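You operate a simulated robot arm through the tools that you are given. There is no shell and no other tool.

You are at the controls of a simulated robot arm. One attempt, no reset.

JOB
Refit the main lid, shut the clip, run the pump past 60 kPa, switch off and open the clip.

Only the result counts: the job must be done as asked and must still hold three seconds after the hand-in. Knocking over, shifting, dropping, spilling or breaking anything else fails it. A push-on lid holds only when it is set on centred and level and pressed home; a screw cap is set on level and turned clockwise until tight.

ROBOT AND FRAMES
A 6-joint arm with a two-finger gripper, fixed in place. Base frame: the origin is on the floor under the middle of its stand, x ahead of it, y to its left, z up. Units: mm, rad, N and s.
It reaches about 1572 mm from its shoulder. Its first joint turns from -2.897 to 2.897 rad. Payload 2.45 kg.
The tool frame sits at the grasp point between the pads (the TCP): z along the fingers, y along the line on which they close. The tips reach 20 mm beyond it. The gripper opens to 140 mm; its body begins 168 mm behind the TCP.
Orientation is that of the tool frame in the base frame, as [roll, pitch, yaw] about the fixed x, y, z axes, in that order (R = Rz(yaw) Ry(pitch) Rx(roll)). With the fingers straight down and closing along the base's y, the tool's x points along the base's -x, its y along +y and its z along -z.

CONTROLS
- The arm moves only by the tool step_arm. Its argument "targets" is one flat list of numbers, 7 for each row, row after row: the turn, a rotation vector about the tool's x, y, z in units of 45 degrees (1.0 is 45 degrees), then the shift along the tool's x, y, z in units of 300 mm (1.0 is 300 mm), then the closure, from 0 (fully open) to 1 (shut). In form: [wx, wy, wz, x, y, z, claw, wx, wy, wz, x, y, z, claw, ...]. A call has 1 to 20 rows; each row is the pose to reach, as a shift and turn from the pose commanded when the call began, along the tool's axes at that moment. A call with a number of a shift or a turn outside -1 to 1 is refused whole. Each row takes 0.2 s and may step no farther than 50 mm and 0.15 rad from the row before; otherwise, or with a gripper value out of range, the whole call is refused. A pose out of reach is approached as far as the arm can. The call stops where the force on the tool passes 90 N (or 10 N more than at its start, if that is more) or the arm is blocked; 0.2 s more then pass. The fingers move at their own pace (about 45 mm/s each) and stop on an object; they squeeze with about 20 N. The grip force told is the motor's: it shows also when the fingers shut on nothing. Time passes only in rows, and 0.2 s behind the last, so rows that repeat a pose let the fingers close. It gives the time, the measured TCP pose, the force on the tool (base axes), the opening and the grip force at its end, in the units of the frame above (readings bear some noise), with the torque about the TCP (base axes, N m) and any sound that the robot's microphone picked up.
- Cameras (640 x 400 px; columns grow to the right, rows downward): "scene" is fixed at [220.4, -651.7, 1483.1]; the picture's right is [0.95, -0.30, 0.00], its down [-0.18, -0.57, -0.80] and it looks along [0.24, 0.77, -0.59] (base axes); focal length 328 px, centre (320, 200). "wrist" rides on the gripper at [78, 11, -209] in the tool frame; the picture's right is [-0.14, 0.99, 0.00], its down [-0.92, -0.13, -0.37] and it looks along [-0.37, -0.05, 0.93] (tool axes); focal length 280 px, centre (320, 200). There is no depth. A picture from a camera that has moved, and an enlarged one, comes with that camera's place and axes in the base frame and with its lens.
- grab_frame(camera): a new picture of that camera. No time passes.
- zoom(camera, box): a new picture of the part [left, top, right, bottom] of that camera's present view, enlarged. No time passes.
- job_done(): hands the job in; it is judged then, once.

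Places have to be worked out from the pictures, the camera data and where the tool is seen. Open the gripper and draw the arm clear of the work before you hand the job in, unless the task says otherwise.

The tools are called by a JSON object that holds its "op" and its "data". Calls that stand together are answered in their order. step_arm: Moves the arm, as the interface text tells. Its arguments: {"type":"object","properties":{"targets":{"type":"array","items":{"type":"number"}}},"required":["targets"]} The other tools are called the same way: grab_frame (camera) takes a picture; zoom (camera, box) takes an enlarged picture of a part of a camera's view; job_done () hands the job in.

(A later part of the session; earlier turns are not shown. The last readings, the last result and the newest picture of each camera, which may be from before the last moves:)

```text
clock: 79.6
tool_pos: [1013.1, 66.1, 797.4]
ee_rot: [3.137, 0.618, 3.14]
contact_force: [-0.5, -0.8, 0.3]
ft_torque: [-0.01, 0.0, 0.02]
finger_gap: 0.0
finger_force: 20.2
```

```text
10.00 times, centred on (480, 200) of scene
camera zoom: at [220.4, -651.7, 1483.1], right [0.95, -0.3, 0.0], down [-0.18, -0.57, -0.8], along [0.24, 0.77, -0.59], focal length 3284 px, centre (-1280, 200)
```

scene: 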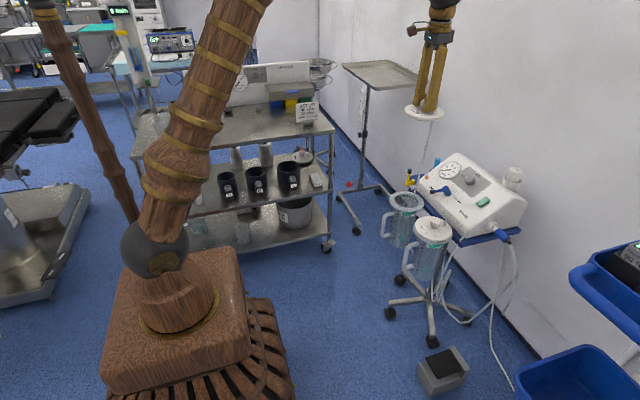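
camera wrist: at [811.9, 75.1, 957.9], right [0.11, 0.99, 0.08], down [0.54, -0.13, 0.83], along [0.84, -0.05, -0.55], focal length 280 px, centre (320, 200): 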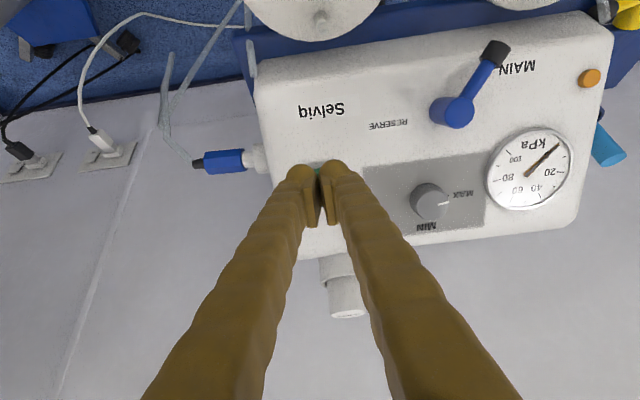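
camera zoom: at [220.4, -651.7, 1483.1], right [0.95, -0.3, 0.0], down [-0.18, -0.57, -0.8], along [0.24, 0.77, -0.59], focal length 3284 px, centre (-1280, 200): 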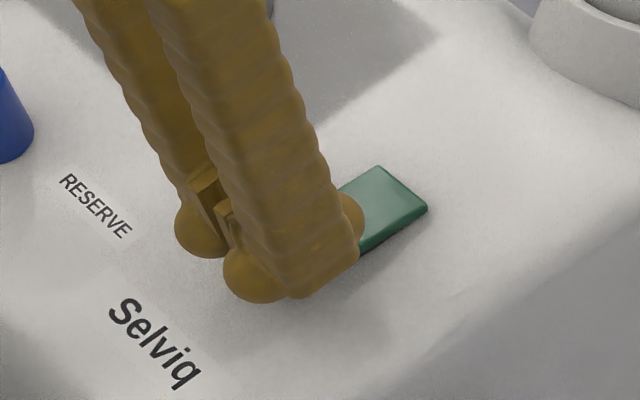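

No contact yet. I continue in small steps along the fingers.

{"op": "step_arm", "data": {"targets": [0, 0, 0, 0, 0, 0.008, 1.0, 0, 0, 0, 0, 0, 0.016, 1.0, 0, 0, 0, 0, 0, 0.023, 1.0, 0, 0, 0, 0, 0, 0.023, 1.0]}}

{"op": "zoom", "data": {"camera": "scene", "box": [455, 180, 505, 220]}}

{"op": "zoom", "data": {"camera": "scene", "box": [425, 145, 485, 190]}}

```text
clock: 80.6
tool_pos: [1015.5, 64.3, 792.8]
ee_rot: [3.138, 0.617, 3.139]
contact_force: [-0.7, 0.8, -0.6]
ft_torque: [-0.03, 0.0, -0.01]
finger_gap: 0.0
finger_force: 19.8
```

```text
10.00 times, centred on (480, 200) of scene
camera zoom: at [220.4, -651.7, 1483.1], right [0.95, -0.3, 0.0], down [-0.18, -0.57, -0.8], along [0.24, 0.77, -0.59], focal length 3284 px, centre (-1280, 200)
```

zoom: 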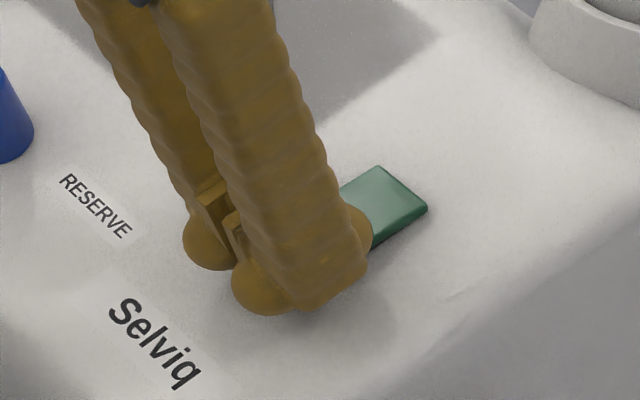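

```text
8.89 times, centred on (455, 168) of scene
camera zoom: at [220.4, -651.7, 1483.1], right [0.95, -0.3, 0.0], down [-0.18, -0.57, -0.8], along [0.24, 0.77, -0.59], focal length 2920 px, centre (-880, 489)
```

zoom: 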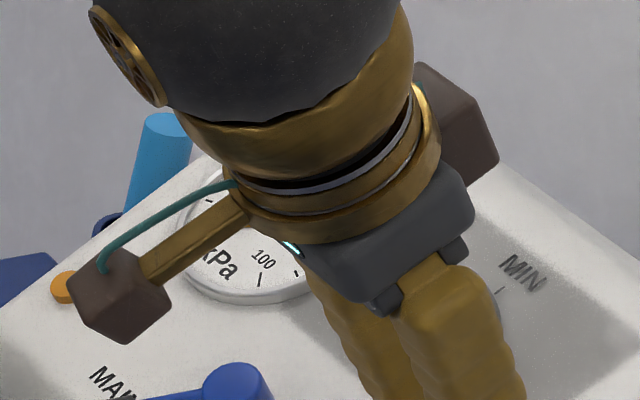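

Still free; shadows suggest a few millimetres remain. I continue.

{"op": "step_arm", "data": {"targets": [0, 0, 0, 0, 0, 0.007, 1.0, 0, 0, 0, 0, 0, 0.014, 1.0, 0, 0, 0, 0, 0, 0.02, 1.0, 0, 0, 0, 0, 0, 0.02, 1.0]}}

{"op": "zoom", "data": {"camera": "scene", "box": [455, 180, 505, 220]}}

{"op": "grab_frame", "data": {"camera": "wrist"}}

```text
clock: 81.6
tool_pos: [1021.1, 65.8, 788.5]
ee_rot: [3.138, 0.617, 3.139]
contact_force: [-3.9, -1.4, 4.9]
ft_torque: [0.02, 0.01, -0.05]
finger_gap: 6.0
finger_force: 29.6
```

```text
10.00 times, centred on (480, 200) of scene
camera zoom: at [220.4, -651.7, 1483.1], right [0.95, -0.3, 0.0], down [-0.18, -0.57, -0.8], along [0.24, 0.77, -0.59], focal length 3284 px, centre (-1280, 200)
```

zoom: 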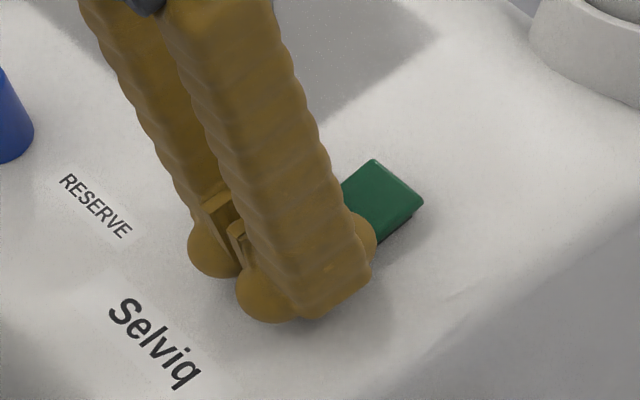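

```text
taken
camera wrist: at [834.7, 75.5, 913.7], right [0.11, 0.99, 0.08], down [0.54, -0.13, 0.83], along [0.84, -0.05, -0.55], focal length 280 px, centre (320, 200)
```

wrist: 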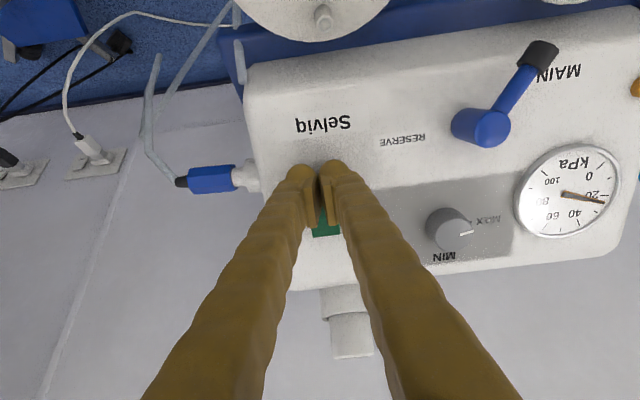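

The rocker flipped, its rear end is now raised, and the gauge is already climbing past about 20 kPa. I back off and watch the gauge.

{"op": "step_arm", "data": {"targets": [0, 0, 0, 0, 0, -0.04, 1.0, 0, 0, 0, 0, 0, -0.1, 1.0, 0, 0, 0, 0, 0, -0.1, 1.0]}}

{"op": "zoom", "data": {"camera": "wrist", "box": [480, 110, 640, 230]}}

{"op": "zoom", "data": {"camera": "scene", "box": [455, 180, 505, 220]}}

```text
clock: 82.4
tool_pos: [1001.5, 63.8, 812.8]
ee_rot: [3.138, 0.617, 3.14]
contact_force: [0.2, 0.1, -0.6]
ft_torque: [0.02, 0.0, 0.03]
finger_gap: 0.0
finger_force: 29.5
```

```text
3.33 times, centred on (560, 170) of wrist
camera zoom: at [816.5, 74.0, 939.3], right [0.11, 0.99, 0.08], down [0.54, -0.13, 0.83], along [0.84, -0.05, -0.55], focal length 935 px, centre (-480, 300)
```

zoom: 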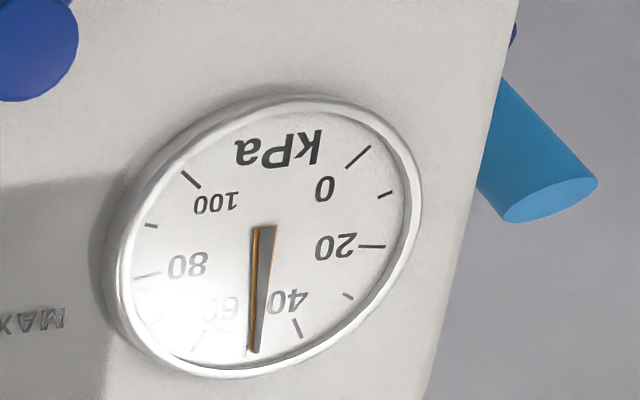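

```text
10.00 times, centred on (480, 200) of scene
camera zoom: at [220.4, -651.7, 1483.1], right [0.95, -0.3, 0.0], down [-0.18, -0.57, -0.8], along [0.24, 0.77, -0.59], focal length 3284 px, centre (-1280, 200)
```

zoom: 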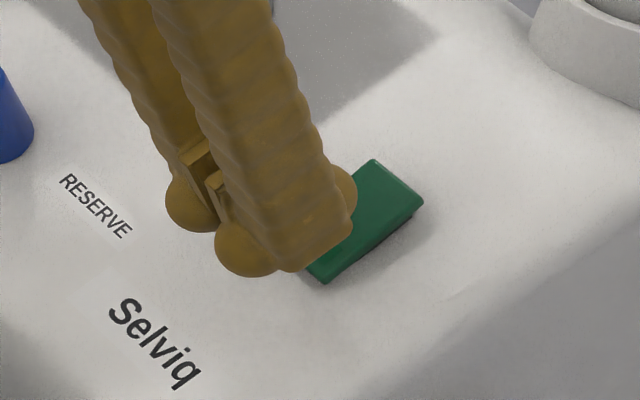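

About 50 kPa and rising. I move up the panel towards the rear (OFF) end of the rocker while it climbs, then read the gauge.

{"op": "step_arm", "data": {"targets": [0, 0, 0, -0.05, 0, -0.02, 1.0, 0, 0, 0, -0.11, 0, -0.02, 1.0, 0, 0, 0, -0.173, 0, -0.02, 1.0, 0, 0, 0, -0.173, 0, -0.02, 1.0]}}

{"op": "grab_frame", "data": {"camera": "wrist"}}

{"op": "zoom", "data": {"camera": "wrist", "box": [480, 80, 640, 200]}}

{"op": "zoom", "data": {"camera": "scene", "box": [455, 180, 505, 220]}}

```text
clock: 83.4
tool_pos: [1040.9, 65.7, 847.5]
ee_rot: [3.137, 0.62, 3.14]
contact_force: [0.5, -0.1, -0.8]
ft_torque: [-0.01, 0.0, -0.01]
finger_gap: 0.2
finger_force: 28.9
```

```text
taken
camera wrist: at [857.0, 76.0, 971.0], right [0.11, 0.99, 0.08], down [0.54, -0.13, 0.83], along [0.84, -0.05, -0.55], focal length 280 px, centre (320, 200)
```

wrist: 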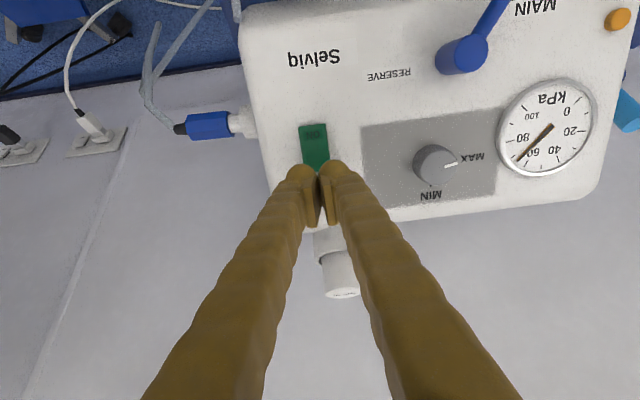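

```text
3.33 times, centred on (560, 140) of wrist
camera zoom: at [857.0, 76.0, 971.0], right [0.11, 0.99, 0.08], down [0.54, -0.13, 0.83], along [0.84, -0.05, -0.55], focal length 935 px, centre (-480, 400)
```

zoom: 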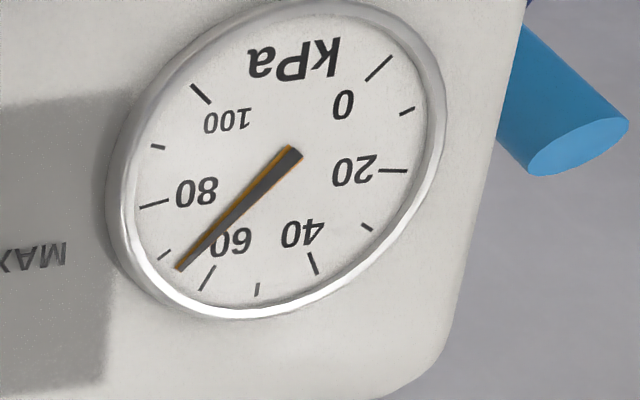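

```text
10.00 times, centred on (480, 200) of scene
camera zoom: at [220.4, -651.7, 1483.1], right [0.95, -0.3, 0.0], down [-0.18, -0.57, -0.8], along [0.24, 0.77, -0.59], focal length 3284 px, centre (-1280, 200)
```

zoom: 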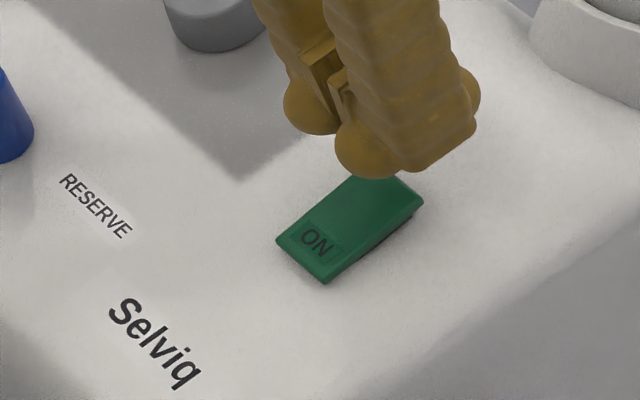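

The gauge reads about 66 kPa, past 60, so the clip really is shut and the lid seals. Now I press the raised rear end of the rocker to switch off.

{"op": "step_arm", "data": {"targets": [0, 0, 0, 0, 0, 0.04, 1.0, 0, 0, 0, 0, 0, 0.07, 1.0, 0, 0, 0, 0, 0, 0.085, 1.0, 0, 0, 0, 0, 0, 0.093, 1.0, 0, 0, 0, 0, 0, 0.1, 1.0]}}

{"op": "zoom", "data": {"camera": "wrist", "box": [480, 80, 640, 200]}}

{"op": "zoom", "data": {"camera": "scene", "box": [455, 180, 505, 220]}}

```text
clock: 84.6
tool_pos: [1056.8, 65.8, 822.6]
ee_rot: [3.138, 0.618, 3.141]
contact_force: [0.4, 0.6, -0.2]
ft_torque: [0.03, -0.01, 0.0]
finger_gap: 0.1
finger_force: 29.6
```

```text
3.33 times, centred on (560, 140) of wrist
camera zoom: at [872.9, 76.2, 947.7], right [0.11, 0.99, 0.08], down [0.54, -0.13, 0.83], along [0.84, -0.05, -0.55], focal length 935 px, centre (-480, 400)
```

zoom: 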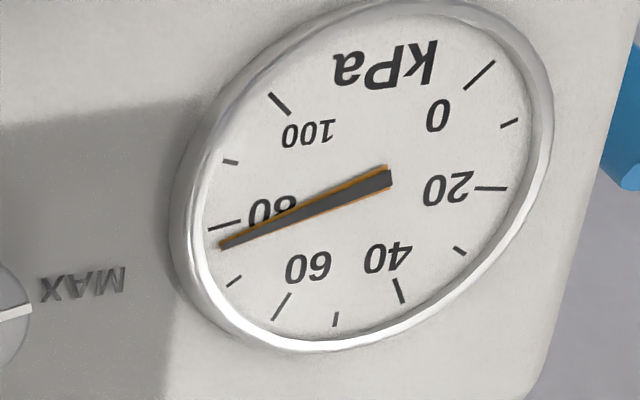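

```text
10.00 times, centred on (480, 200) of scene
camera zoom: at [220.4, -651.7, 1483.1], right [0.95, -0.3, 0.0], down [-0.18, -0.57, -0.8], along [0.24, 0.77, -0.59], focal length 3284 px, centre (-1280, 200)
```

zoom: 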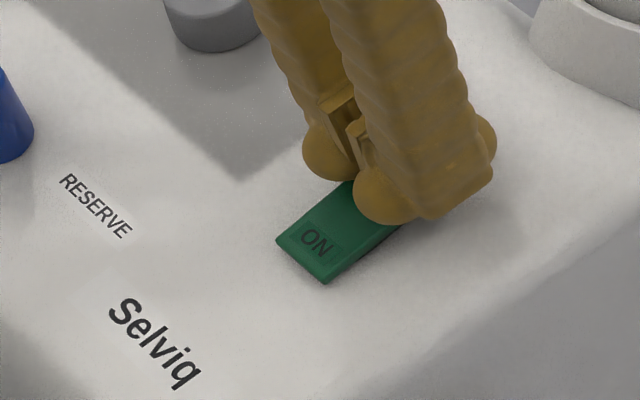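

About 77 kPa now; the fingertips are nearly on the rear end. I keep pressing.

{"op": "step_arm", "data": {"targets": [0, 0, 0, 0, 0, 0.012, 1.0, 0, 0, 0, 0, 0, 0.022, 1.0, 0, 0, 0, 0, 0, 0.03, 1.0, 0, 0, 0, 0, 0, 0.036, 1.0]}}

{"op": "zoom", "data": {"camera": "scene", "box": [455, 180, 505, 220]}}

{"op": "zoom", "data": {"camera": "wrist", "box": [480, 80, 640, 200]}}

```text
clock: 85.6
tool_pos: [1062.5, 66.8, 818.5]
ee_rot: [3.14, 0.617, 3.141]
contact_force: [-29.3, -1.7, 25.8]
ft_torque: [-0.07, 0.59, 0.01]
finger_gap: 5.8
finger_force: 29.2
stopped in row 4: the force on the tool passed its limit at 99 N (the readings are from after the stop); the commanded pose is now the measured one
```

```text
10.00 times, centred on (480, 200) of scene
camera zoom: at [220.4, -651.7, 1483.1], right [0.95, -0.3, 0.0], down [-0.18, -0.57, -0.8], along [0.24, 0.77, -0.59], focal length 3284 px, centre (-1280, 200)
```

zoom: 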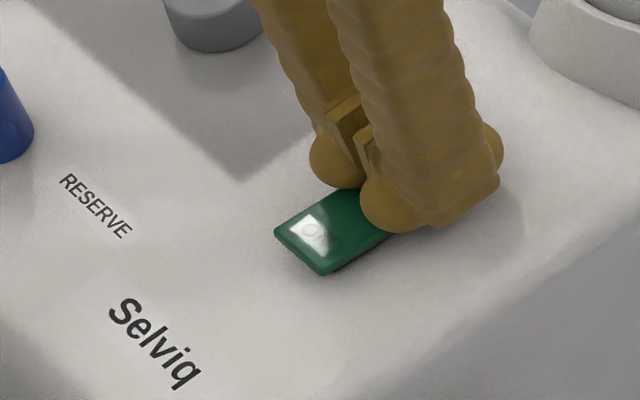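

```text
3.33 times, centred on (560, 140) of wrist
camera zoom: at [877.4, 76.3, 943.4], right [0.11, 0.99, 0.08], down [0.54, -0.13, 0.83], along [0.84, -0.05, -0.55], focal length 935 px, centre (-480, 400)
```

zoom: 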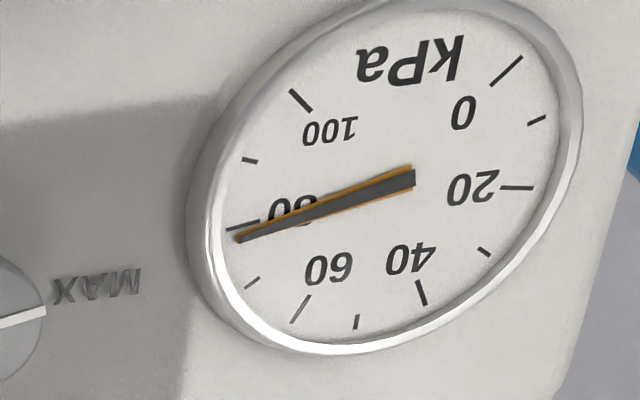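

The ON end is raised again, so the pump is off at about 78 kPa. I back off and confirm that the gauge no longer rises.

{"op": "step_arm", "data": {"targets": [0, 0, 0, 0, 0, -0.04, 1.0, 0, 0, 0, 0, 0, -0.14, 1.0, 0, 0, 0, 0, 0, -0.25, 1.0, 0, 0, 0, 0, 0, -0.35, 1.0, 0, 0, 0, 0, 0, -0.35, 1.0]}}

{"op": "grab_frame", "data": {"camera": "wrist"}}

{"op": "zoom", "data": {"camera": "scene", "box": [400, 140, 520, 230]}}

```text
clock: 86.8
tool_pos: [1003.3, 63.7, 901.6]
ee_rot: [3.139, 0.618, 3.139]
contact_force: [-0.6, 0.5, -0.4]
ft_torque: [0.0, 0.0, -0.03]
finger_gap: 0.0
finger_force: 29.1
```

```text
taken
camera wrist: at [817.4, 74.6, 1026.8], right [0.11, 0.99, 0.08], down [0.54, -0.13, 0.83], along [0.84, -0.05, -0.55], focal length 280 px, centre (320, 200)
```

wrist: 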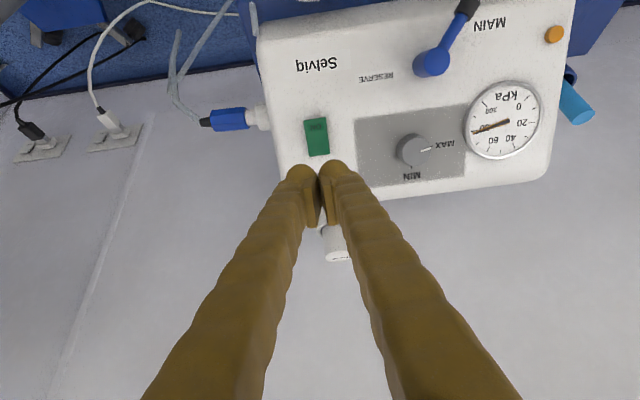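

```text
4.44 times, centred on (460, 185) of scene
camera zoom: at [220.4, -651.7, 1483.1], right [0.95, -0.3, 0.0], down [-0.18, -0.57, -0.8], along [0.24, 0.77, -0.59], focal length 1460 px, centre (-302, 267)
```

zoom: 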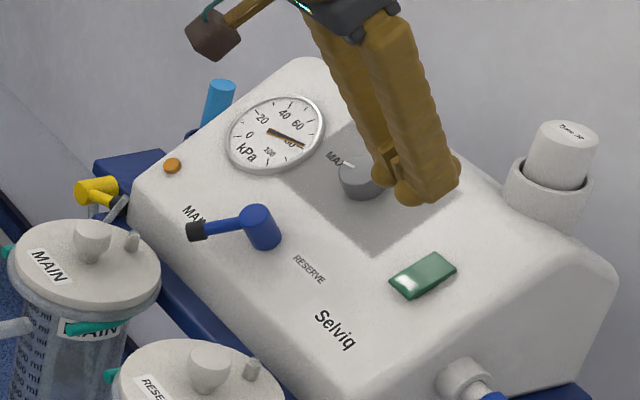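

The gauge holds at about 78 kPa with the pump off. Now I must bring the clip lever back up to vertical, so I move to the +y side of the clip to see how I can get under the lever.

{"op": "step_arm", "data": {"targets": [0, 0.157, 0, 0.021, 0.024, -0.031, 0.9, 0, 0.314, 0, 0.042, 0.048, -0.063, 0.8, 0, 0.471, 0, 0.064, 0.072, -0.094, 0.7, 0, 0.628, 0, 0.085, 0.096, -0.126, 0.7, 0, 0.7856, 0, 0.106, 0.12, -0.157, 0.7, 0, 0.7856, 0, 0.106, 0.12, -0.157, 0.7]}}

{"op": "step_arm", "data": {"targets": [0, 0, 0, 0.024, 0.143, 0.019, 0.7, 0, 0, 0, 0.048, 0.286, 0.038, 0.7, 0, 0, 0, 0.071, 0.429, 0.057, 0.7, 0, 0, 0, 0.095, 0.571, 0.076, 0.7, 0, 0, 0, 0.119, 0.714, 0.095, 0.7, 0, 0, 0, 0.143, 0.857, 0.114, 0.7, 0, 0, 0, 0.167, 1.0, 0.133, 0.7, 0, 0, 0, 0.167, 1.0, 0.133, 0.7]}}

{"op": "step_arm", "data": {"targets": [0.143, 0, 0, 0, 0.033, 0.057, 0.7, 0.286, 0, 0, 0, 0.067, 0.114, 0.7, 0.429, 0, 0, 0, 0.1, 0.171, 0.7, 0.571, 0, 0, 0, 0.133, 0.229, 0.7, 0.714, 0, 0, 0, 0.167, 0.286, 0.7, 0.857, 0, 0, 0, 0.2, 0.343, 0.7, 1.0, 0, 0, 0, 0.233, 0.4, 0.7, 1.0, 0, 0, 0, 0.233, 0.4, 0.7]}}

{"op": "grab_frame", "data": {"camera": "wrist"}}

{"op": "grab_frame", "data": {"camera": "scene"}}

```text
clock: 88.2
tool_pos: [948.6, 101.8, 921.0]
ee_rot: [3.14, 0.001, -3.141]
contact_force: [0.5, -0.4, 0.2]
ft_torque: [0.0, -0.03, 0.01]
finger_gap: 42.0
finger_force: 0.1
```

```text
clock: 90.0
tool_pos: [903.6, 404.3, 885.0]
ee_rot: [3.138, 0.001, 3.142]
contact_force: [0.2, -0.5, 0.1]
ft_torque: [0.04, 0.0, 0.05]
finger_gap: 41.9
finger_force: 0.1
```

```text
clock: 91.8
tool_pos: [897.4, 472.5, 762.5]
ee_rot: [-2.359, 0.002, -3.141]
contact_force: [-0.8, -0.4, -0.2]
ft_torque: [0.02, -0.01, 0.0]
finger_gap: 41.9
finger_force: 0.1
```

```text
taken
camera wrist: at [819.6, 627.6, 902.9], right [0.14, 0.7, -0.7], down [0.92, 0.17, 0.35], along [0.37, -0.69, -0.62], focal length 280 px, centre (320, 200)
```

wrist: 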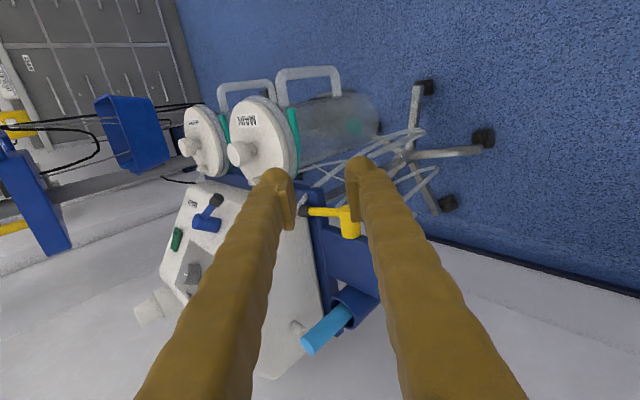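

```text
taken
```

scene: 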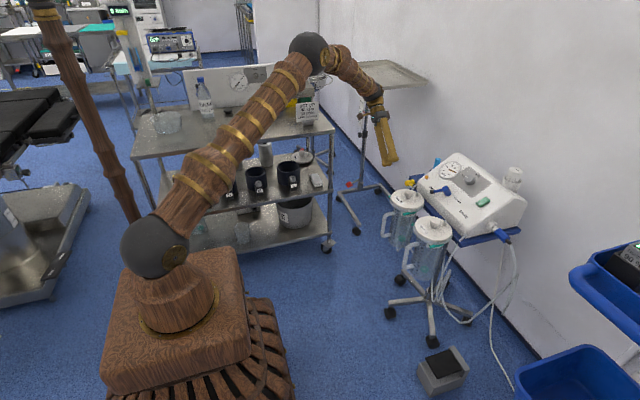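

{"op": "zoom", "data": {"camera": "wrist", "box": [270, 160, 390, 260]}}

{"op": "zoom", "data": {"camera": "wrist", "box": [295, 185, 365, 245]}}

{"op": "zoom", "data": {"camera": "scene", "box": [400, 165, 440, 190]}}

```text
4.00 times, centred on (330, 210) of wrist
camera zoom: at [819.6, 627.6, 902.9], right [0.14, 0.7, -0.7], down [0.92, 0.17, 0.35], along [0.37, -0.69, -0.62], focal length 1122 px, centre (280, 160)
```

zoom: 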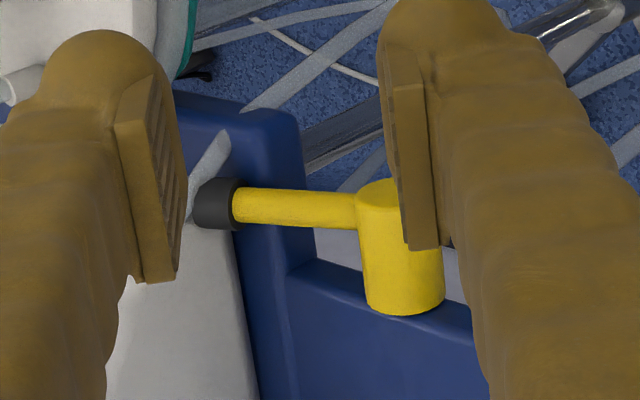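

```text
6.67 times, centred on (330, 215) of wrist
camera zoom: at [819.6, 627.6, 902.9], right [0.14, 0.7, -0.7], down [0.92, 0.17, 0.35], along [0.37, -0.69, -0.62], focal length 1869 px, centre (253, 100)
```

zoom: 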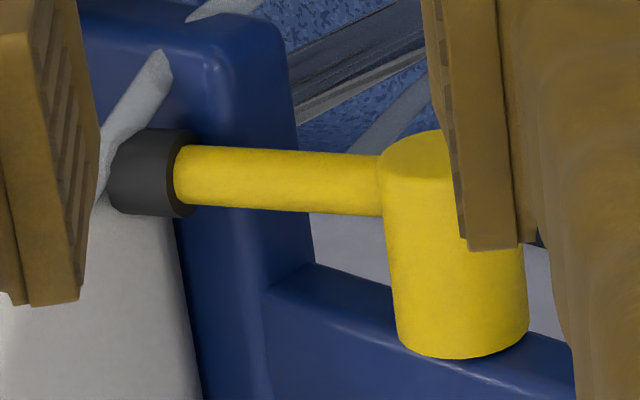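

```text
16.00 times, centred on (420, 178) of scene
camera zoom: at [220.4, -651.7, 1483.1], right [0.95, -0.3, 0.0], down [-0.18, -0.57, -0.8], along [0.24, 0.77, -0.59], focal length 5255 px, centre (-1280, 560)
```

zoom: 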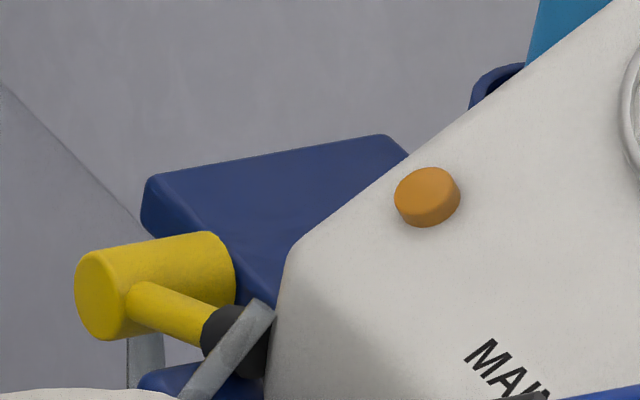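

From here I see the lever at about 68° with its axis passing through about (y 411, z 671). There is a slot about 36 mm wide between the rail end (y ≈ 361) and the valve body (y ≈ 398). I plan to hook one finger under the shaft from the front, so first I return to vertical.

{"op": "step_arm", "data": {"targets": [-0.142, 0, 0, 0.022, -0.029, -0.012, 0.6, -0.285, 0, 0, 0.045, -0.057, -0.024, 0.5, -0.427, 0, 0, 0.067, -0.086, -0.036, 0.4, -0.569, 0, 0, 0.09, -0.114, -0.047, 0.286, -0.712, 0, 0, 0.112, -0.143, -0.059, 0.286, -0.854, 0, 0, 0.135, -0.171, -0.071, 0.286, -0.9964, 0, 0, 0.157, -0.2, -0.083, 0.286, -0.9964, 0, 0, 0.157, -0.2, -0.083, 0.286]}}

{"op": "zoom", "data": {"camera": "scene", "box": [380, 120, 480, 200]}}

```text
clock: 93.6
tool_pos: [852.9, 446.2, 821.0]
ee_rot: [3.14, 0.002, -3.141]
contact_force: [-0.3, 0.1, 0.6]
ft_torque: [0.01, 0.03, -0.02]
finger_gap: 100.1
finger_force: 0.1
```

```text
5.00 times, centred on (430, 160) of scene
camera zoom: at [220.4, -651.7, 1483.1], right [0.95, -0.3, 0.0], down [-0.18, -0.57, -0.8], along [0.24, 0.77, -0.59], focal length 1642 px, centre (-230, 400)
```

zoom: 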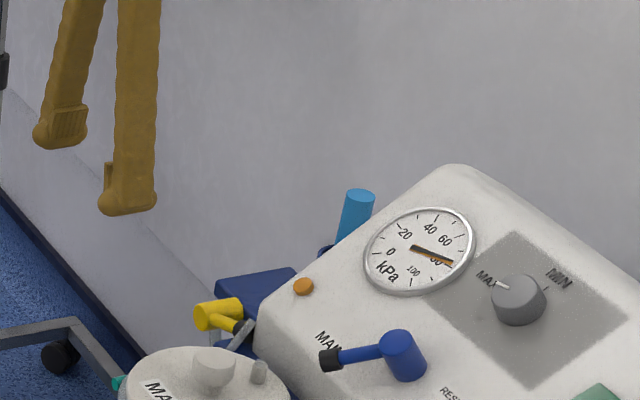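

The gauge still holds at about 78. I tilt 45° and move to a staging point in front of the slot.

{"op": "step_arm", "data": {"targets": [0, -0.143, 0, -0.014, -0.001, 0.049, 0.286, 0, -0.286, 0, -0.029, -0.003, 0.098, 0.286, 0, -0.429, 0, -0.043, -0.004, 0.147, 0.286, 0, -0.571, 0, -0.057, -0.006, 0.196, 0.286, 0, -0.714, 0, -0.071, -0.007, 0.245, 0.286, 0, -0.857, 0, -0.086, -0.009, 0.294, 0.286, 0, -1.0, 0, -0.1, -0.01, 0.343, 0.286, 0, -1.0, 0, -0.1, -0.01, 0.343, 0.286]}}

{"op": "grab_frame", "data": {"camera": "wrist"}}

{"op": "zoom", "data": {"camera": "wrist", "box": [200, 110, 380, 240]}}

{"op": "zoom", "data": {"camera": "scene", "box": [370, 140, 450, 200]}}

```text
clock: 95.4
tool_pos: [880.8, 443.0, 720.0]
ee_rot: [3.141, 0.788, -3.14]
contact_force: [-0.1, -0.1, -0.1]
ft_torque: [0.04, 0.0, 0.0]
finger_gap: 100.2
finger_force: 0.2
```

```text
taken
camera wrist: at [677.9, 454.1, 812.8], right [0.1, 0.99, 0.1], down [0.39, -0.13, 0.91], along [0.92, -0.05, -0.4], focal length 280 px, centre (320, 200)
```

wrist: 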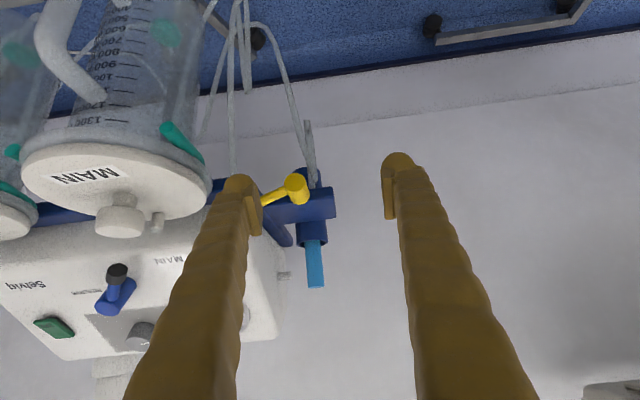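

```text
3.08 times, centred on (290, 175) of wrist
camera zoom: at [677.9, 454.1, 812.8], right [0.1, 0.99, 0.1], down [0.39, -0.13, 0.91], along [0.92, -0.05, -0.4], focal length 863 px, centre (412, 277)
```

zoom: 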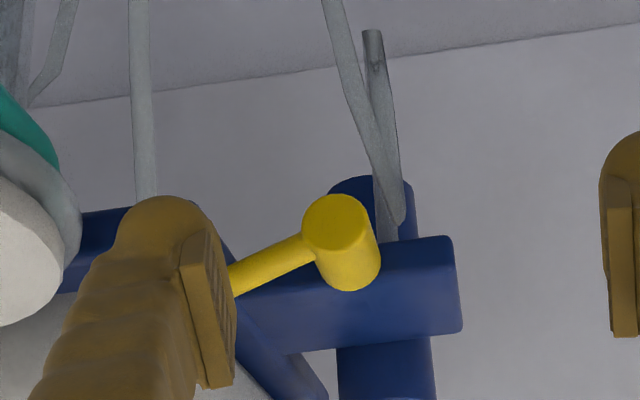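

```text
6.67 times, centred on (410, 170) of scene
camera zoom: at [220.4, -651.7, 1483.1], right [0.95, -0.3, 0.0], down [-0.18, -0.57, -0.8], along [0.24, 0.77, -0.59], focal length 2190 px, centre (-280, 400)
```

zoom: 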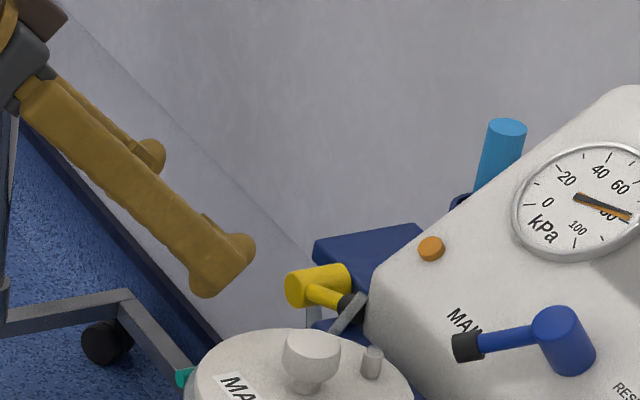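

The left finger lines up with the slot, under the lever's line. I advance 60 mm along the fingers first.

{"op": "step_arm", "data": {"targets": [0, 0, 0, 0.01, 0, 0.06, 0.286, 0, 0, 0, 0.01, 0, 0.12, 0.286, 0, 0, 0, 0.01, 0, 0.17, 0.286, 0, 0, 0, 0.01, 0, 0.2, 0.286, 0, 0, 0, 0.01, 0, 0.2, 0.286]}}

{"op": "zoom", "data": {"camera": "wrist", "box": [200, 110, 380, 240]}}

{"op": "zoom", "data": {"camera": "scene", "box": [385, 150, 445, 195]}}

```text
clock: 96.6
tool_pos: [924.4, 442.8, 673.7]
ee_rot: [-3.14, 0.787, -3.139]
contact_force: [0.6, -0.3, -0.1]
ft_torque: [-0.02, -0.01, -0.02]
finger_gap: 100.1
finger_force: 0.0
```

```text
3.08 times, centred on (290, 175) of wrist
camera zoom: at [720.1, 454.1, 767.3], right [0.1, 0.99, 0.1], down [0.39, -0.13, 0.91], along [0.92, -0.05, -0.4], focal length 863 px, centre (412, 277)
```

zoom: 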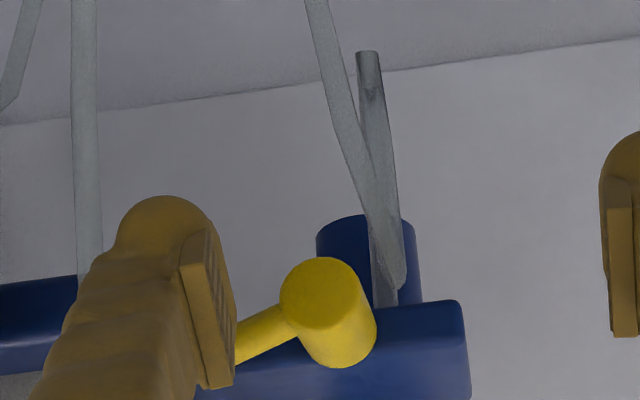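

```text
8.89 times, centred on (415, 172) of scene
camera zoom: at [220.4, -651.7, 1483.1], right [0.95, -0.3, 0.0], down [-0.18, -0.57, -0.8], along [0.24, 0.77, -0.59], focal length 2920 px, centre (-524, 444)
```

zoom: 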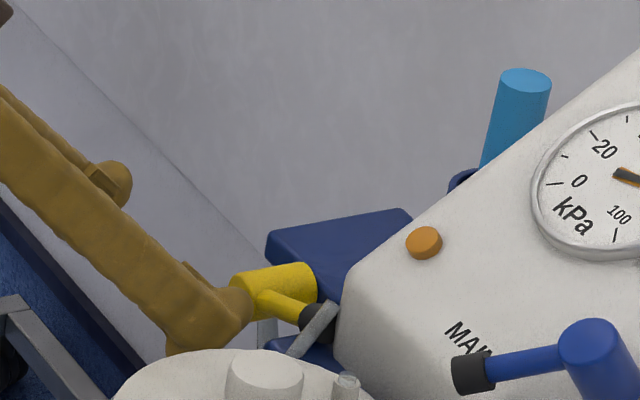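

The finger is below and in front of the lever, clear of the rail and the valve body. I insert the last 28 mm.

{"op": "step_arm", "data": {"targets": [0, 0, 0, 0, 0, 0.03, 0.286, 0, 0, 0, 0, 0, 0.06, 0.286, 0, 0, 0, 0, 0, 0.08, 0.286, 0, 0, 0, 0, 0, 0.093, 0.286, 0, 0, 0, 0, 0, 0.093, 0.286]}}

{"op": "zoom", "data": {"camera": "wrist", "box": [200, 110, 380, 240]}}

{"op": "zoom", "data": {"camera": "scene", "box": [385, 150, 445, 195]}}

```text
clock: 97.8
tool_pos: [942.9, 444.7, 654.1]
ee_rot: [-3.14, 0.786, -3.139]
contact_force: [-0.4, 0.8, -0.6]
ft_torque: [-0.02, 0.0, -0.01]
finger_gap: 100.0
finger_force: 0.1
```

```text
3.08 times, centred on (290, 175) of wrist
camera zoom: at [739.8, 454.5, 748.1], right [0.1, 0.99, 0.1], down [0.39, -0.13, 0.91], along [0.92, -0.05, -0.4], focal length 863 px, centre (412, 277)
```

zoom: 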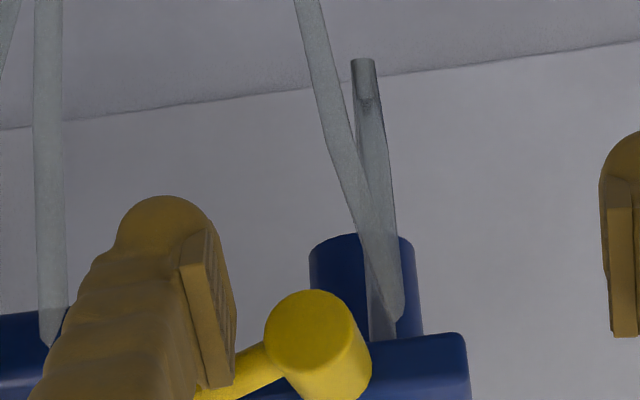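

```text
8.89 times, centred on (415, 172) of scene
camera zoom: at [220.4, -651.7, 1483.1], right [0.95, -0.3, 0.0], down [-0.18, -0.57, -0.8], along [0.24, 0.77, -0.59], focal length 2920 px, centre (-524, 444)
```

zoom: 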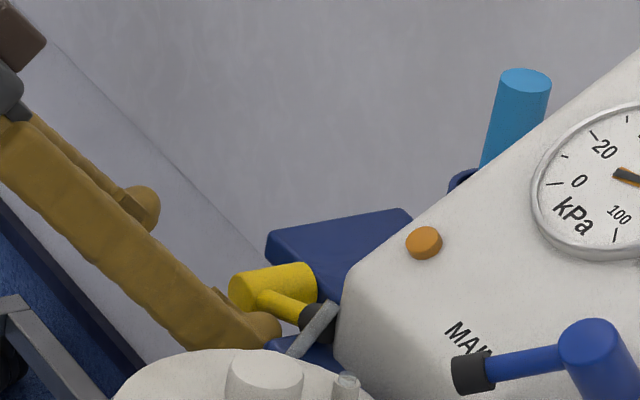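

No contact so far, and the tip is under the shaft. I lift straight up in small steps.

{"op": "step_arm", "data": {"targets": [0, 0, 0, -0.01, 0, -0.01, 0.286, 0, 0, 0, -0.02, 0, -0.02, 0.286, 0, 0, 0, -0.03, 0, -0.03, 0.286, 0, 0, 0, -0.04, 0, -0.04, 0.286, 0, 0, 0, -0.04, 0, -0.04, 0.286]}}

{"op": "zoom", "data": {"camera": "wrist", "box": [200, 110, 380, 240]}}

{"op": "zoom", "data": {"camera": "scene", "box": [385, 150, 445, 195]}}

```text
clock: 99.0
tool_pos: [942.4, 444.7, 671.8]
ee_rot: [3.142, 0.785, -3.139]
contact_force: [-10.3, 0.5, -2.5]
ft_torque: [0.23, 0.02, -0.58]
finger_gap: 100.1
finger_force: 0.1
```

```text
3.08 times, centred on (290, 175) of wrist
camera zoom: at [739.0, 455.3, 765.1], right [0.1, 0.99, 0.1], down [0.39, -0.13, 0.91], along [0.92, -0.05, -0.4], focal length 863 px, centre (412, 277)
```

zoom: 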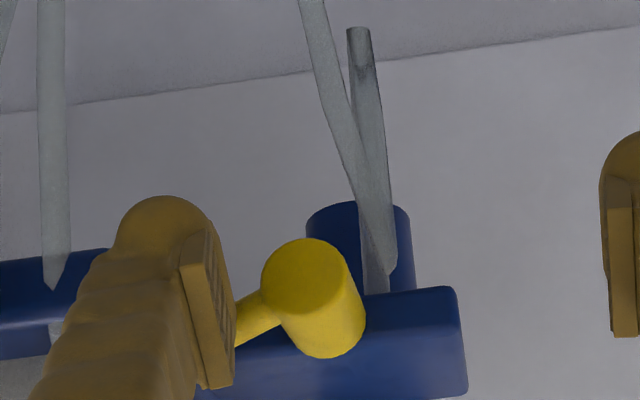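

```text
8.89 times, centred on (415, 172) of scene
camera zoom: at [220.4, -651.7, 1483.1], right [0.95, -0.3, 0.0], down [-0.18, -0.57, -0.8], along [0.24, 0.77, -0.59], focal length 2920 px, centre (-524, 444)
```

zoom: 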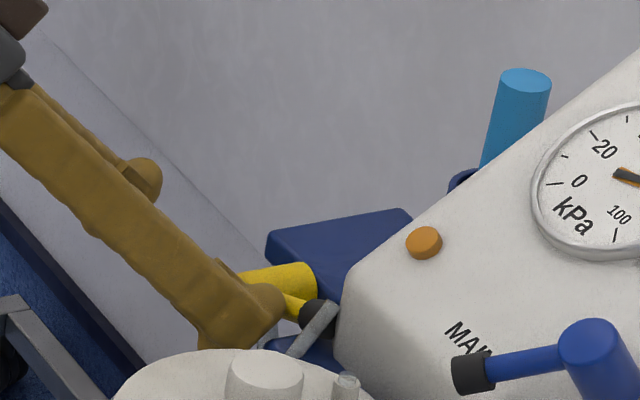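

The lobe pressed the lever's front instead of getting under it (−10 N in x). I back down, go 16 mm deeper in +x, and try again.

{"op": "step_arm", "data": {"targets": [0, 0, 0, 0.026, 0, 0.026, 0.286, 0, 0, 0, 0.0519, 0, 0.0519, 0.286, 0, 0, 0, 0.033, 0, 0.0708, 0.286, 0, 0, 0, 0.0142, 0, 0.0896, 0.286, 0, 0, 0, 0.0142, 0, 0.0896, 0.286]}}

{"op": "zoom", "data": {"camera": "wrist", "box": [200, 110, 380, 240]}}

{"op": "zoom", "data": {"camera": "scene", "box": [385, 150, 445, 195]}}

```text
clock: 100.2
tool_pos: [957.8, 442.8, 650.4]
ee_rot: [-3.139, 0.787, -3.141]
contact_force: [-7.6, -0.9, -4.1]
ft_torque: [0.15, -0.04, -0.29]
finger_gap: 100.5
finger_force: 0.5
```

```text
3.08 times, centred on (290, 175) of wrist
camera zoom: at [754.8, 454.3, 743.0], right [0.1, 0.99, 0.1], down [0.39, -0.13, 0.91], along [0.92, -0.05, -0.4], focal length 863 px, centre (412, 277)
```

zoom: 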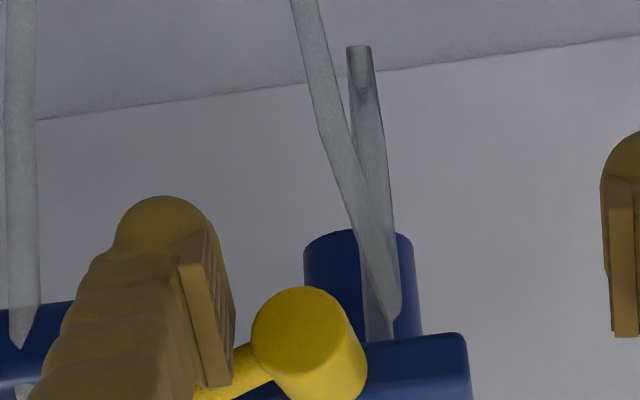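

```text
8.89 times, centred on (415, 172) of scene
camera zoom: at [220.4, -651.7, 1483.1], right [0.95, -0.3, 0.0], down [-0.18, -0.57, -0.8], along [0.24, 0.77, -0.59], focal length 2920 px, centre (-524, 444)
```

zoom: 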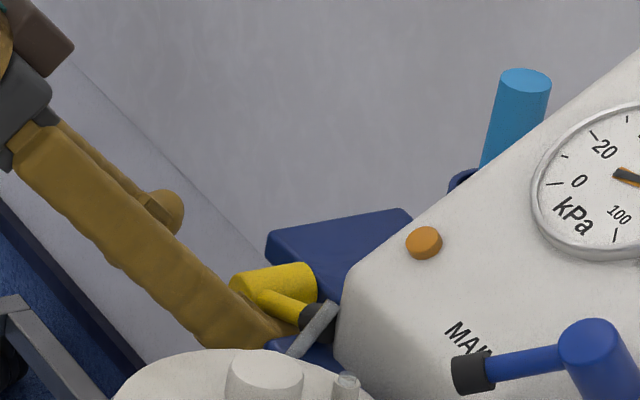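

There is contact on the finger's rear-upper face, now under the lever. I lift from here in small steps.

{"op": "step_arm", "data": {"targets": [0, 0, 0, -0.008, 0, -0.008, 0.286, 0, 0, 0, -0.016, 0, -0.016, 0.286, 0, 0, 0, -0.024, 0, -0.024, 0.286, 0, 0, 0, -0.032, 0, -0.032, 0.286, 0, 0, 0, -0.032, 0, -0.032, 0.286]}}

{"op": "zoom", "data": {"camera": "wrist", "box": [200, 110, 380, 240]}}

{"op": "zoom", "data": {"camera": "scene", "box": [385, 150, 445, 195]}}

```text
clock: 101.4
tool_pos: [958.9, 444.3, 664.0]
ee_rot: [3.142, 0.788, 3.14]
contact_force: [-2.8, -4.7, -2.4]
ft_torque: [0.13, -0.07, -0.19]
finger_gap: 103.4
finger_force: 2.6
```

```text
3.08 times, centred on (290, 175) of wrist
camera zoom: at [755.5, 455.2, 756.6], right [0.1, 0.99, 0.1], down [0.39, -0.13, 0.91], along [0.92, -0.05, -0.4], focal length 863 px, centre (412, 277)
```

zoom: 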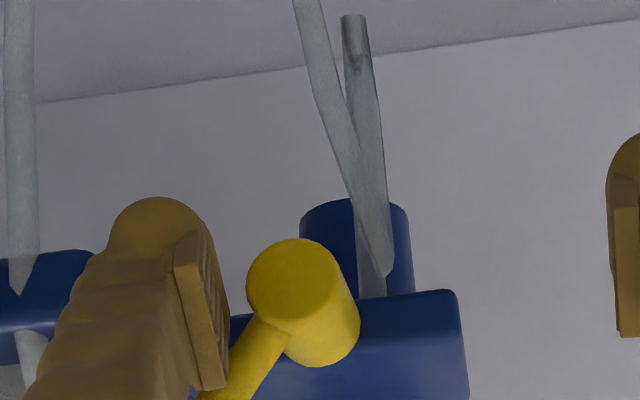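

```text
8.89 times, centred on (415, 172) of scene
camera zoom: at [220.4, -651.7, 1483.1], right [0.95, -0.3, 0.0], down [-0.18, -0.57, -0.8], along [0.24, 0.77, -0.59], focal length 2920 px, centre (-524, 444)
```

zoom: 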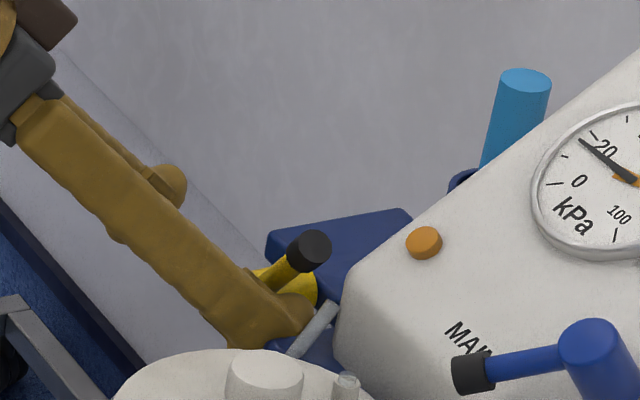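

The lever sprang up to roughly 35°, and the gauge is dropping fast, so the clip is opening. I lift a little more and push towards +y to bring it to the vertical stop.

{"op": "step_arm", "data": {"targets": [0, 0, 0, -0.018, 0.01, -0.018, 0.286, 0, 0, 0, -0.035, 0.02, -0.035, 0.286, 0, 0, 0, -0.035, 0.035, -0.035, 0.286, 0, 0, 0, -0.035, 0.05, -0.035, 0.286, 0, 0, 0, -0.035, 0.06, -0.035, 0.286, 0, 0, 0, -0.035, 0.06, -0.035, 0.286]}}

{"op": "zoom", "data": {"camera": "wrist", "box": [200, 110, 380, 240]}}

{"op": "zoom", "data": {"camera": "scene", "box": [385, 150, 465, 195]}}

```text
clock: 102.8
tool_pos: [957.4, 460.3, 679.6]
ee_rot: [3.141, 0.787, 3.14]
contact_force: [-1.3, -18.0, 10.4]
ft_torque: [-0.67, -0.07, -0.24]
finger_gap: 113.1
finger_force: 9.9
```

```text
3.08 times, centred on (290, 175) of wrist
camera zoom: at [753.5, 471.3, 771.8], right [0.1, 0.99, 0.1], down [0.39, -0.13, 0.91], along [0.92, -0.05, -0.4], focal length 863 px, centre (412, 277)
```

zoom: 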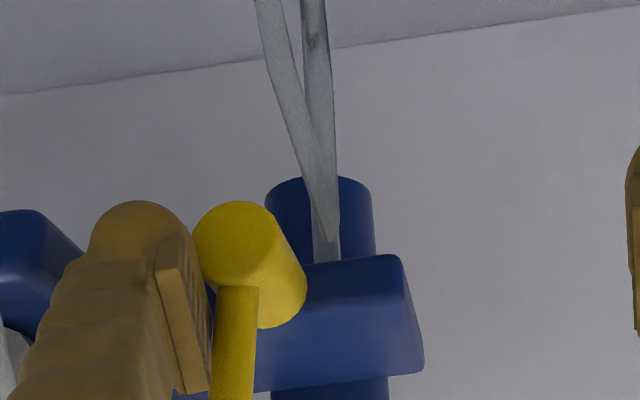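

```text
8.00 times, centred on (425, 172) of scene
camera zoom: at [220.4, -651.7, 1483.1], right [0.95, -0.3, 0.0], down [-0.18, -0.57, -0.8], along [0.24, 0.77, -0.59], focal length 2628 px, centre (-520, 420)
```

zoom: 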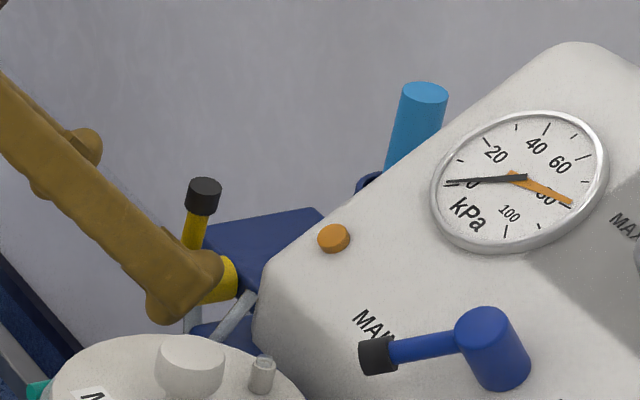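

The lever is upright again and the gauge needle is back at 0; the orange pointer keeps the peak of about 78 kPa. My finger is touching the valve body, so I ease off in −y and back out along the fingers.

{"op": "step_arm", "data": {"targets": [0, 0, 0, 0, -0.015, 0, 0.286, 0, 0, 0, 0, -0.03, 0, 0.286, 0, 0, 0, 0, -0.03, -0.06, 0.286, 0, 0, 0, 0, -0.03, -0.15, 0.286, 0, 0, 0, 0, -0.03, -0.27, 0.286, 0, 0, 0, 0, -0.03, -0.35, 0.286, 0, 0, 0, 0, -0.03, -0.35, 0.286]}}

{"op": "zoom", "data": {"camera": "scene", "box": [385, 130, 465, 190]}}

{"op": "grab_frame", "data": {"camera": "wrist"}}

```text
clock: 104.4
tool_pos: [884.1, 452.5, 752.5]
ee_rot: [-3.14, 0.787, -3.139]
contact_force: [0.0, 0.3, -0.1]
ft_torque: [0.03, 0.04, 0.0]
finger_gap: 99.9
finger_force: 0.0
```

```text
6.67 times, centred on (425, 160) of scene
camera zoom: at [220.4, -651.7, 1483.1], right [0.95, -0.3, 0.0], down [-0.18, -0.57, -0.8], along [0.24, 0.77, -0.59], focal length 2190 px, centre (-380, 467)
```

zoom: 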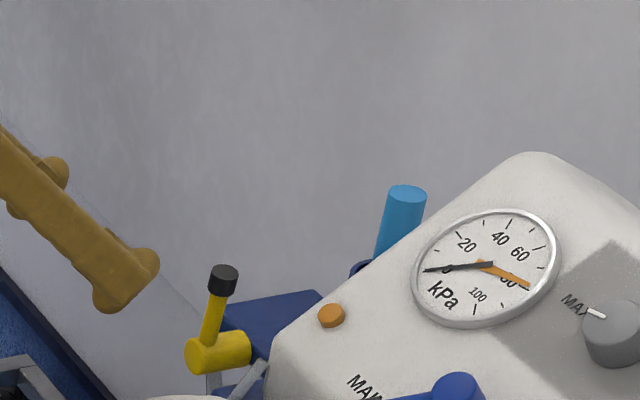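

```text
taken
camera wrist: at [680.7, 463.6, 845.7], right [0.1, 0.99, 0.1], down [0.39, -0.13, 0.91], along [0.92, -0.05, -0.4], focal length 280 px, centre (320, 200)
```

wrist: 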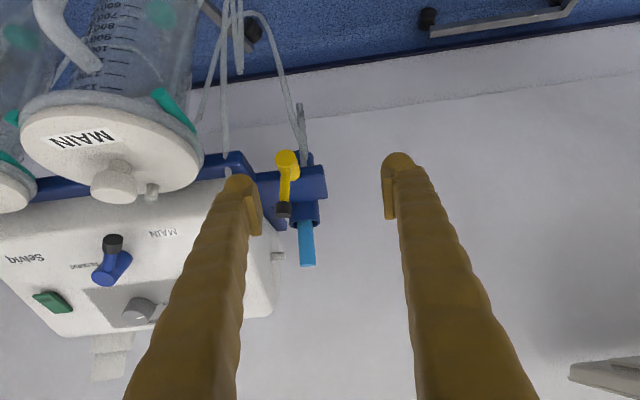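

The lever is about 5° short of its original upright stop. I return to vertical above it, to straddle the cap and seat it fully.

{"op": "step_arm", "data": {"targets": [0, 0.143, 0, -0.034, 0, -0.034, 0.4, 0, 0.286, 0, -0.067, 0, -0.067, 0.5, 0, 0.43, 0, -0.101, 0, -0.101, 0.57, 0, 0.573, 0, -0.135, 0, -0.135, 0.57, 0, 0.716, 0, -0.169, 0, -0.169, 0.57, 0, 0.859, 0, -0.202, 0, -0.202, 0.57, 0, 1.0, 0, -0.236, 0, -0.236, 0.57, 0, 1.0, 0, -0.236, 0, -0.236, 0.57]}}

{"op": "step_arm", "data": {"targets": [0, 0, 0, -0.07, -0.03, 0, 0.57, 0, 0, 0, -0.14, -0.07, 0, 0.57, 0, 0, 0, -0.21, -0.105, 0, 0.57, 0, 0, 0, -0.277, -0.138, 0, 0.57, 0, 0, 0, -0.277, -0.138, 0, 0.57]}}

{"op": "zoom", "data": {"camera": "wrist", "box": [220, 100, 420, 260]}}

```text
clock: 106.2
tool_pos: [882.8, 452.6, 853.9]
ee_rot: [3.141, 0.0, 3.141]
contact_force: [0.5, 0.4, 0.1]
ft_torque: [-0.01, 0.0, -0.03]
finger_gap: 60.2
finger_force: 0.1
```

```text
clock: 107.4
tool_pos: [969.8, 411.1, 853.8]
ee_rot: [-3.141, 0.001, -3.141]
contact_force: [-0.5, 0.1, 0.9]
ft_torque: [-0.02, -0.02, 0.0]
finger_gap: 60.1
finger_force: 0.1
```

```text
2.50 times, centred on (320, 180) of wrist
camera zoom: at [891.4, 421.6, 1063.0], right [0.14, 0.99, 0.0], down [0.92, -0.13, 0.37], along [0.37, -0.05, -0.93], focal length 701 px, centre (320, 250)
```

zoom: 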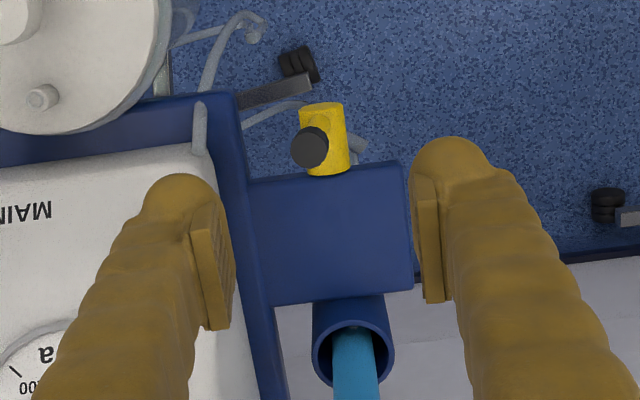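

The cap is at y ≈ 405, against 410–411 originally. I lower over it with a 40 mm gap and then close, to push it back to upright.

{"op": "step_arm", "data": {"targets": [0, 0, 0, 0.004, 0.004, 0.05, 0.714, 0, 0, 0, 0.004, 0.004, 0.15, 0.714, 0, 0, 0, 0.004, 0.004, 0.25, 0.714, 0, 0, 0, 0.004, 0.004, 0.34, 0.714, 0, 0, 0, 0.004, 0.004, 0.4, 0.714, 0, 0, 0, 0.004, 0.004, 0.42, 0.714, 0, 0, 0, 0.004, 0.004, 0.42, 0.8, 0, 0, 0, 0.004, 0.004, 0.42, 0.857, 0, 0, 0, 0.004, 0.004, 0.42, 0.857]}}

{"op": "zoom", "data": {"camera": "wrist", "box": [220, 100, 420, 260]}}

{"op": "zoom", "data": {"camera": "scene", "box": [385, 130, 465, 190]}}

```text
clock: 109.4
tool_pos: [964.9, 411.2, 729.3]
ee_rot: [3.141, 0.002, 3.14]
contact_force: [0.5, -1.2, -0.2]
ft_torque: [-0.02, 0.02, 0.0]
finger_gap: 20.9
finger_force: 0.5
```

```text
2.50 times, centred on (320, 180) of wrist
camera zoom: at [886.4, 423.0, 937.6], right [0.14, 0.99, 0.0], down [0.92, -0.13, 0.37], along [0.37, -0.05, -0.93], focal length 701 px, centre (320, 250)
```

zoom: 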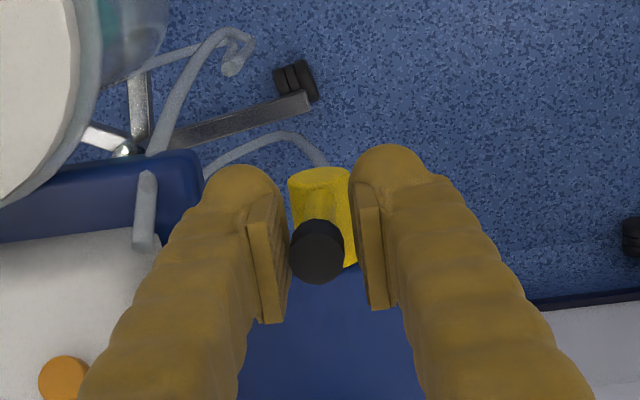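

```text
6.67 times, centred on (425, 160) of scene
camera zoom: at [220.4, -651.7, 1483.1], right [0.95, -0.3, 0.0], down [-0.18, -0.57, -0.8], along [0.24, 0.77, -0.59], focal length 2190 px, centre (-380, 467)
```

zoom: 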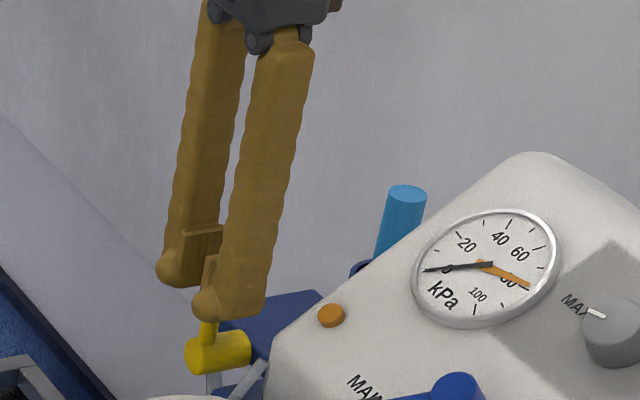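

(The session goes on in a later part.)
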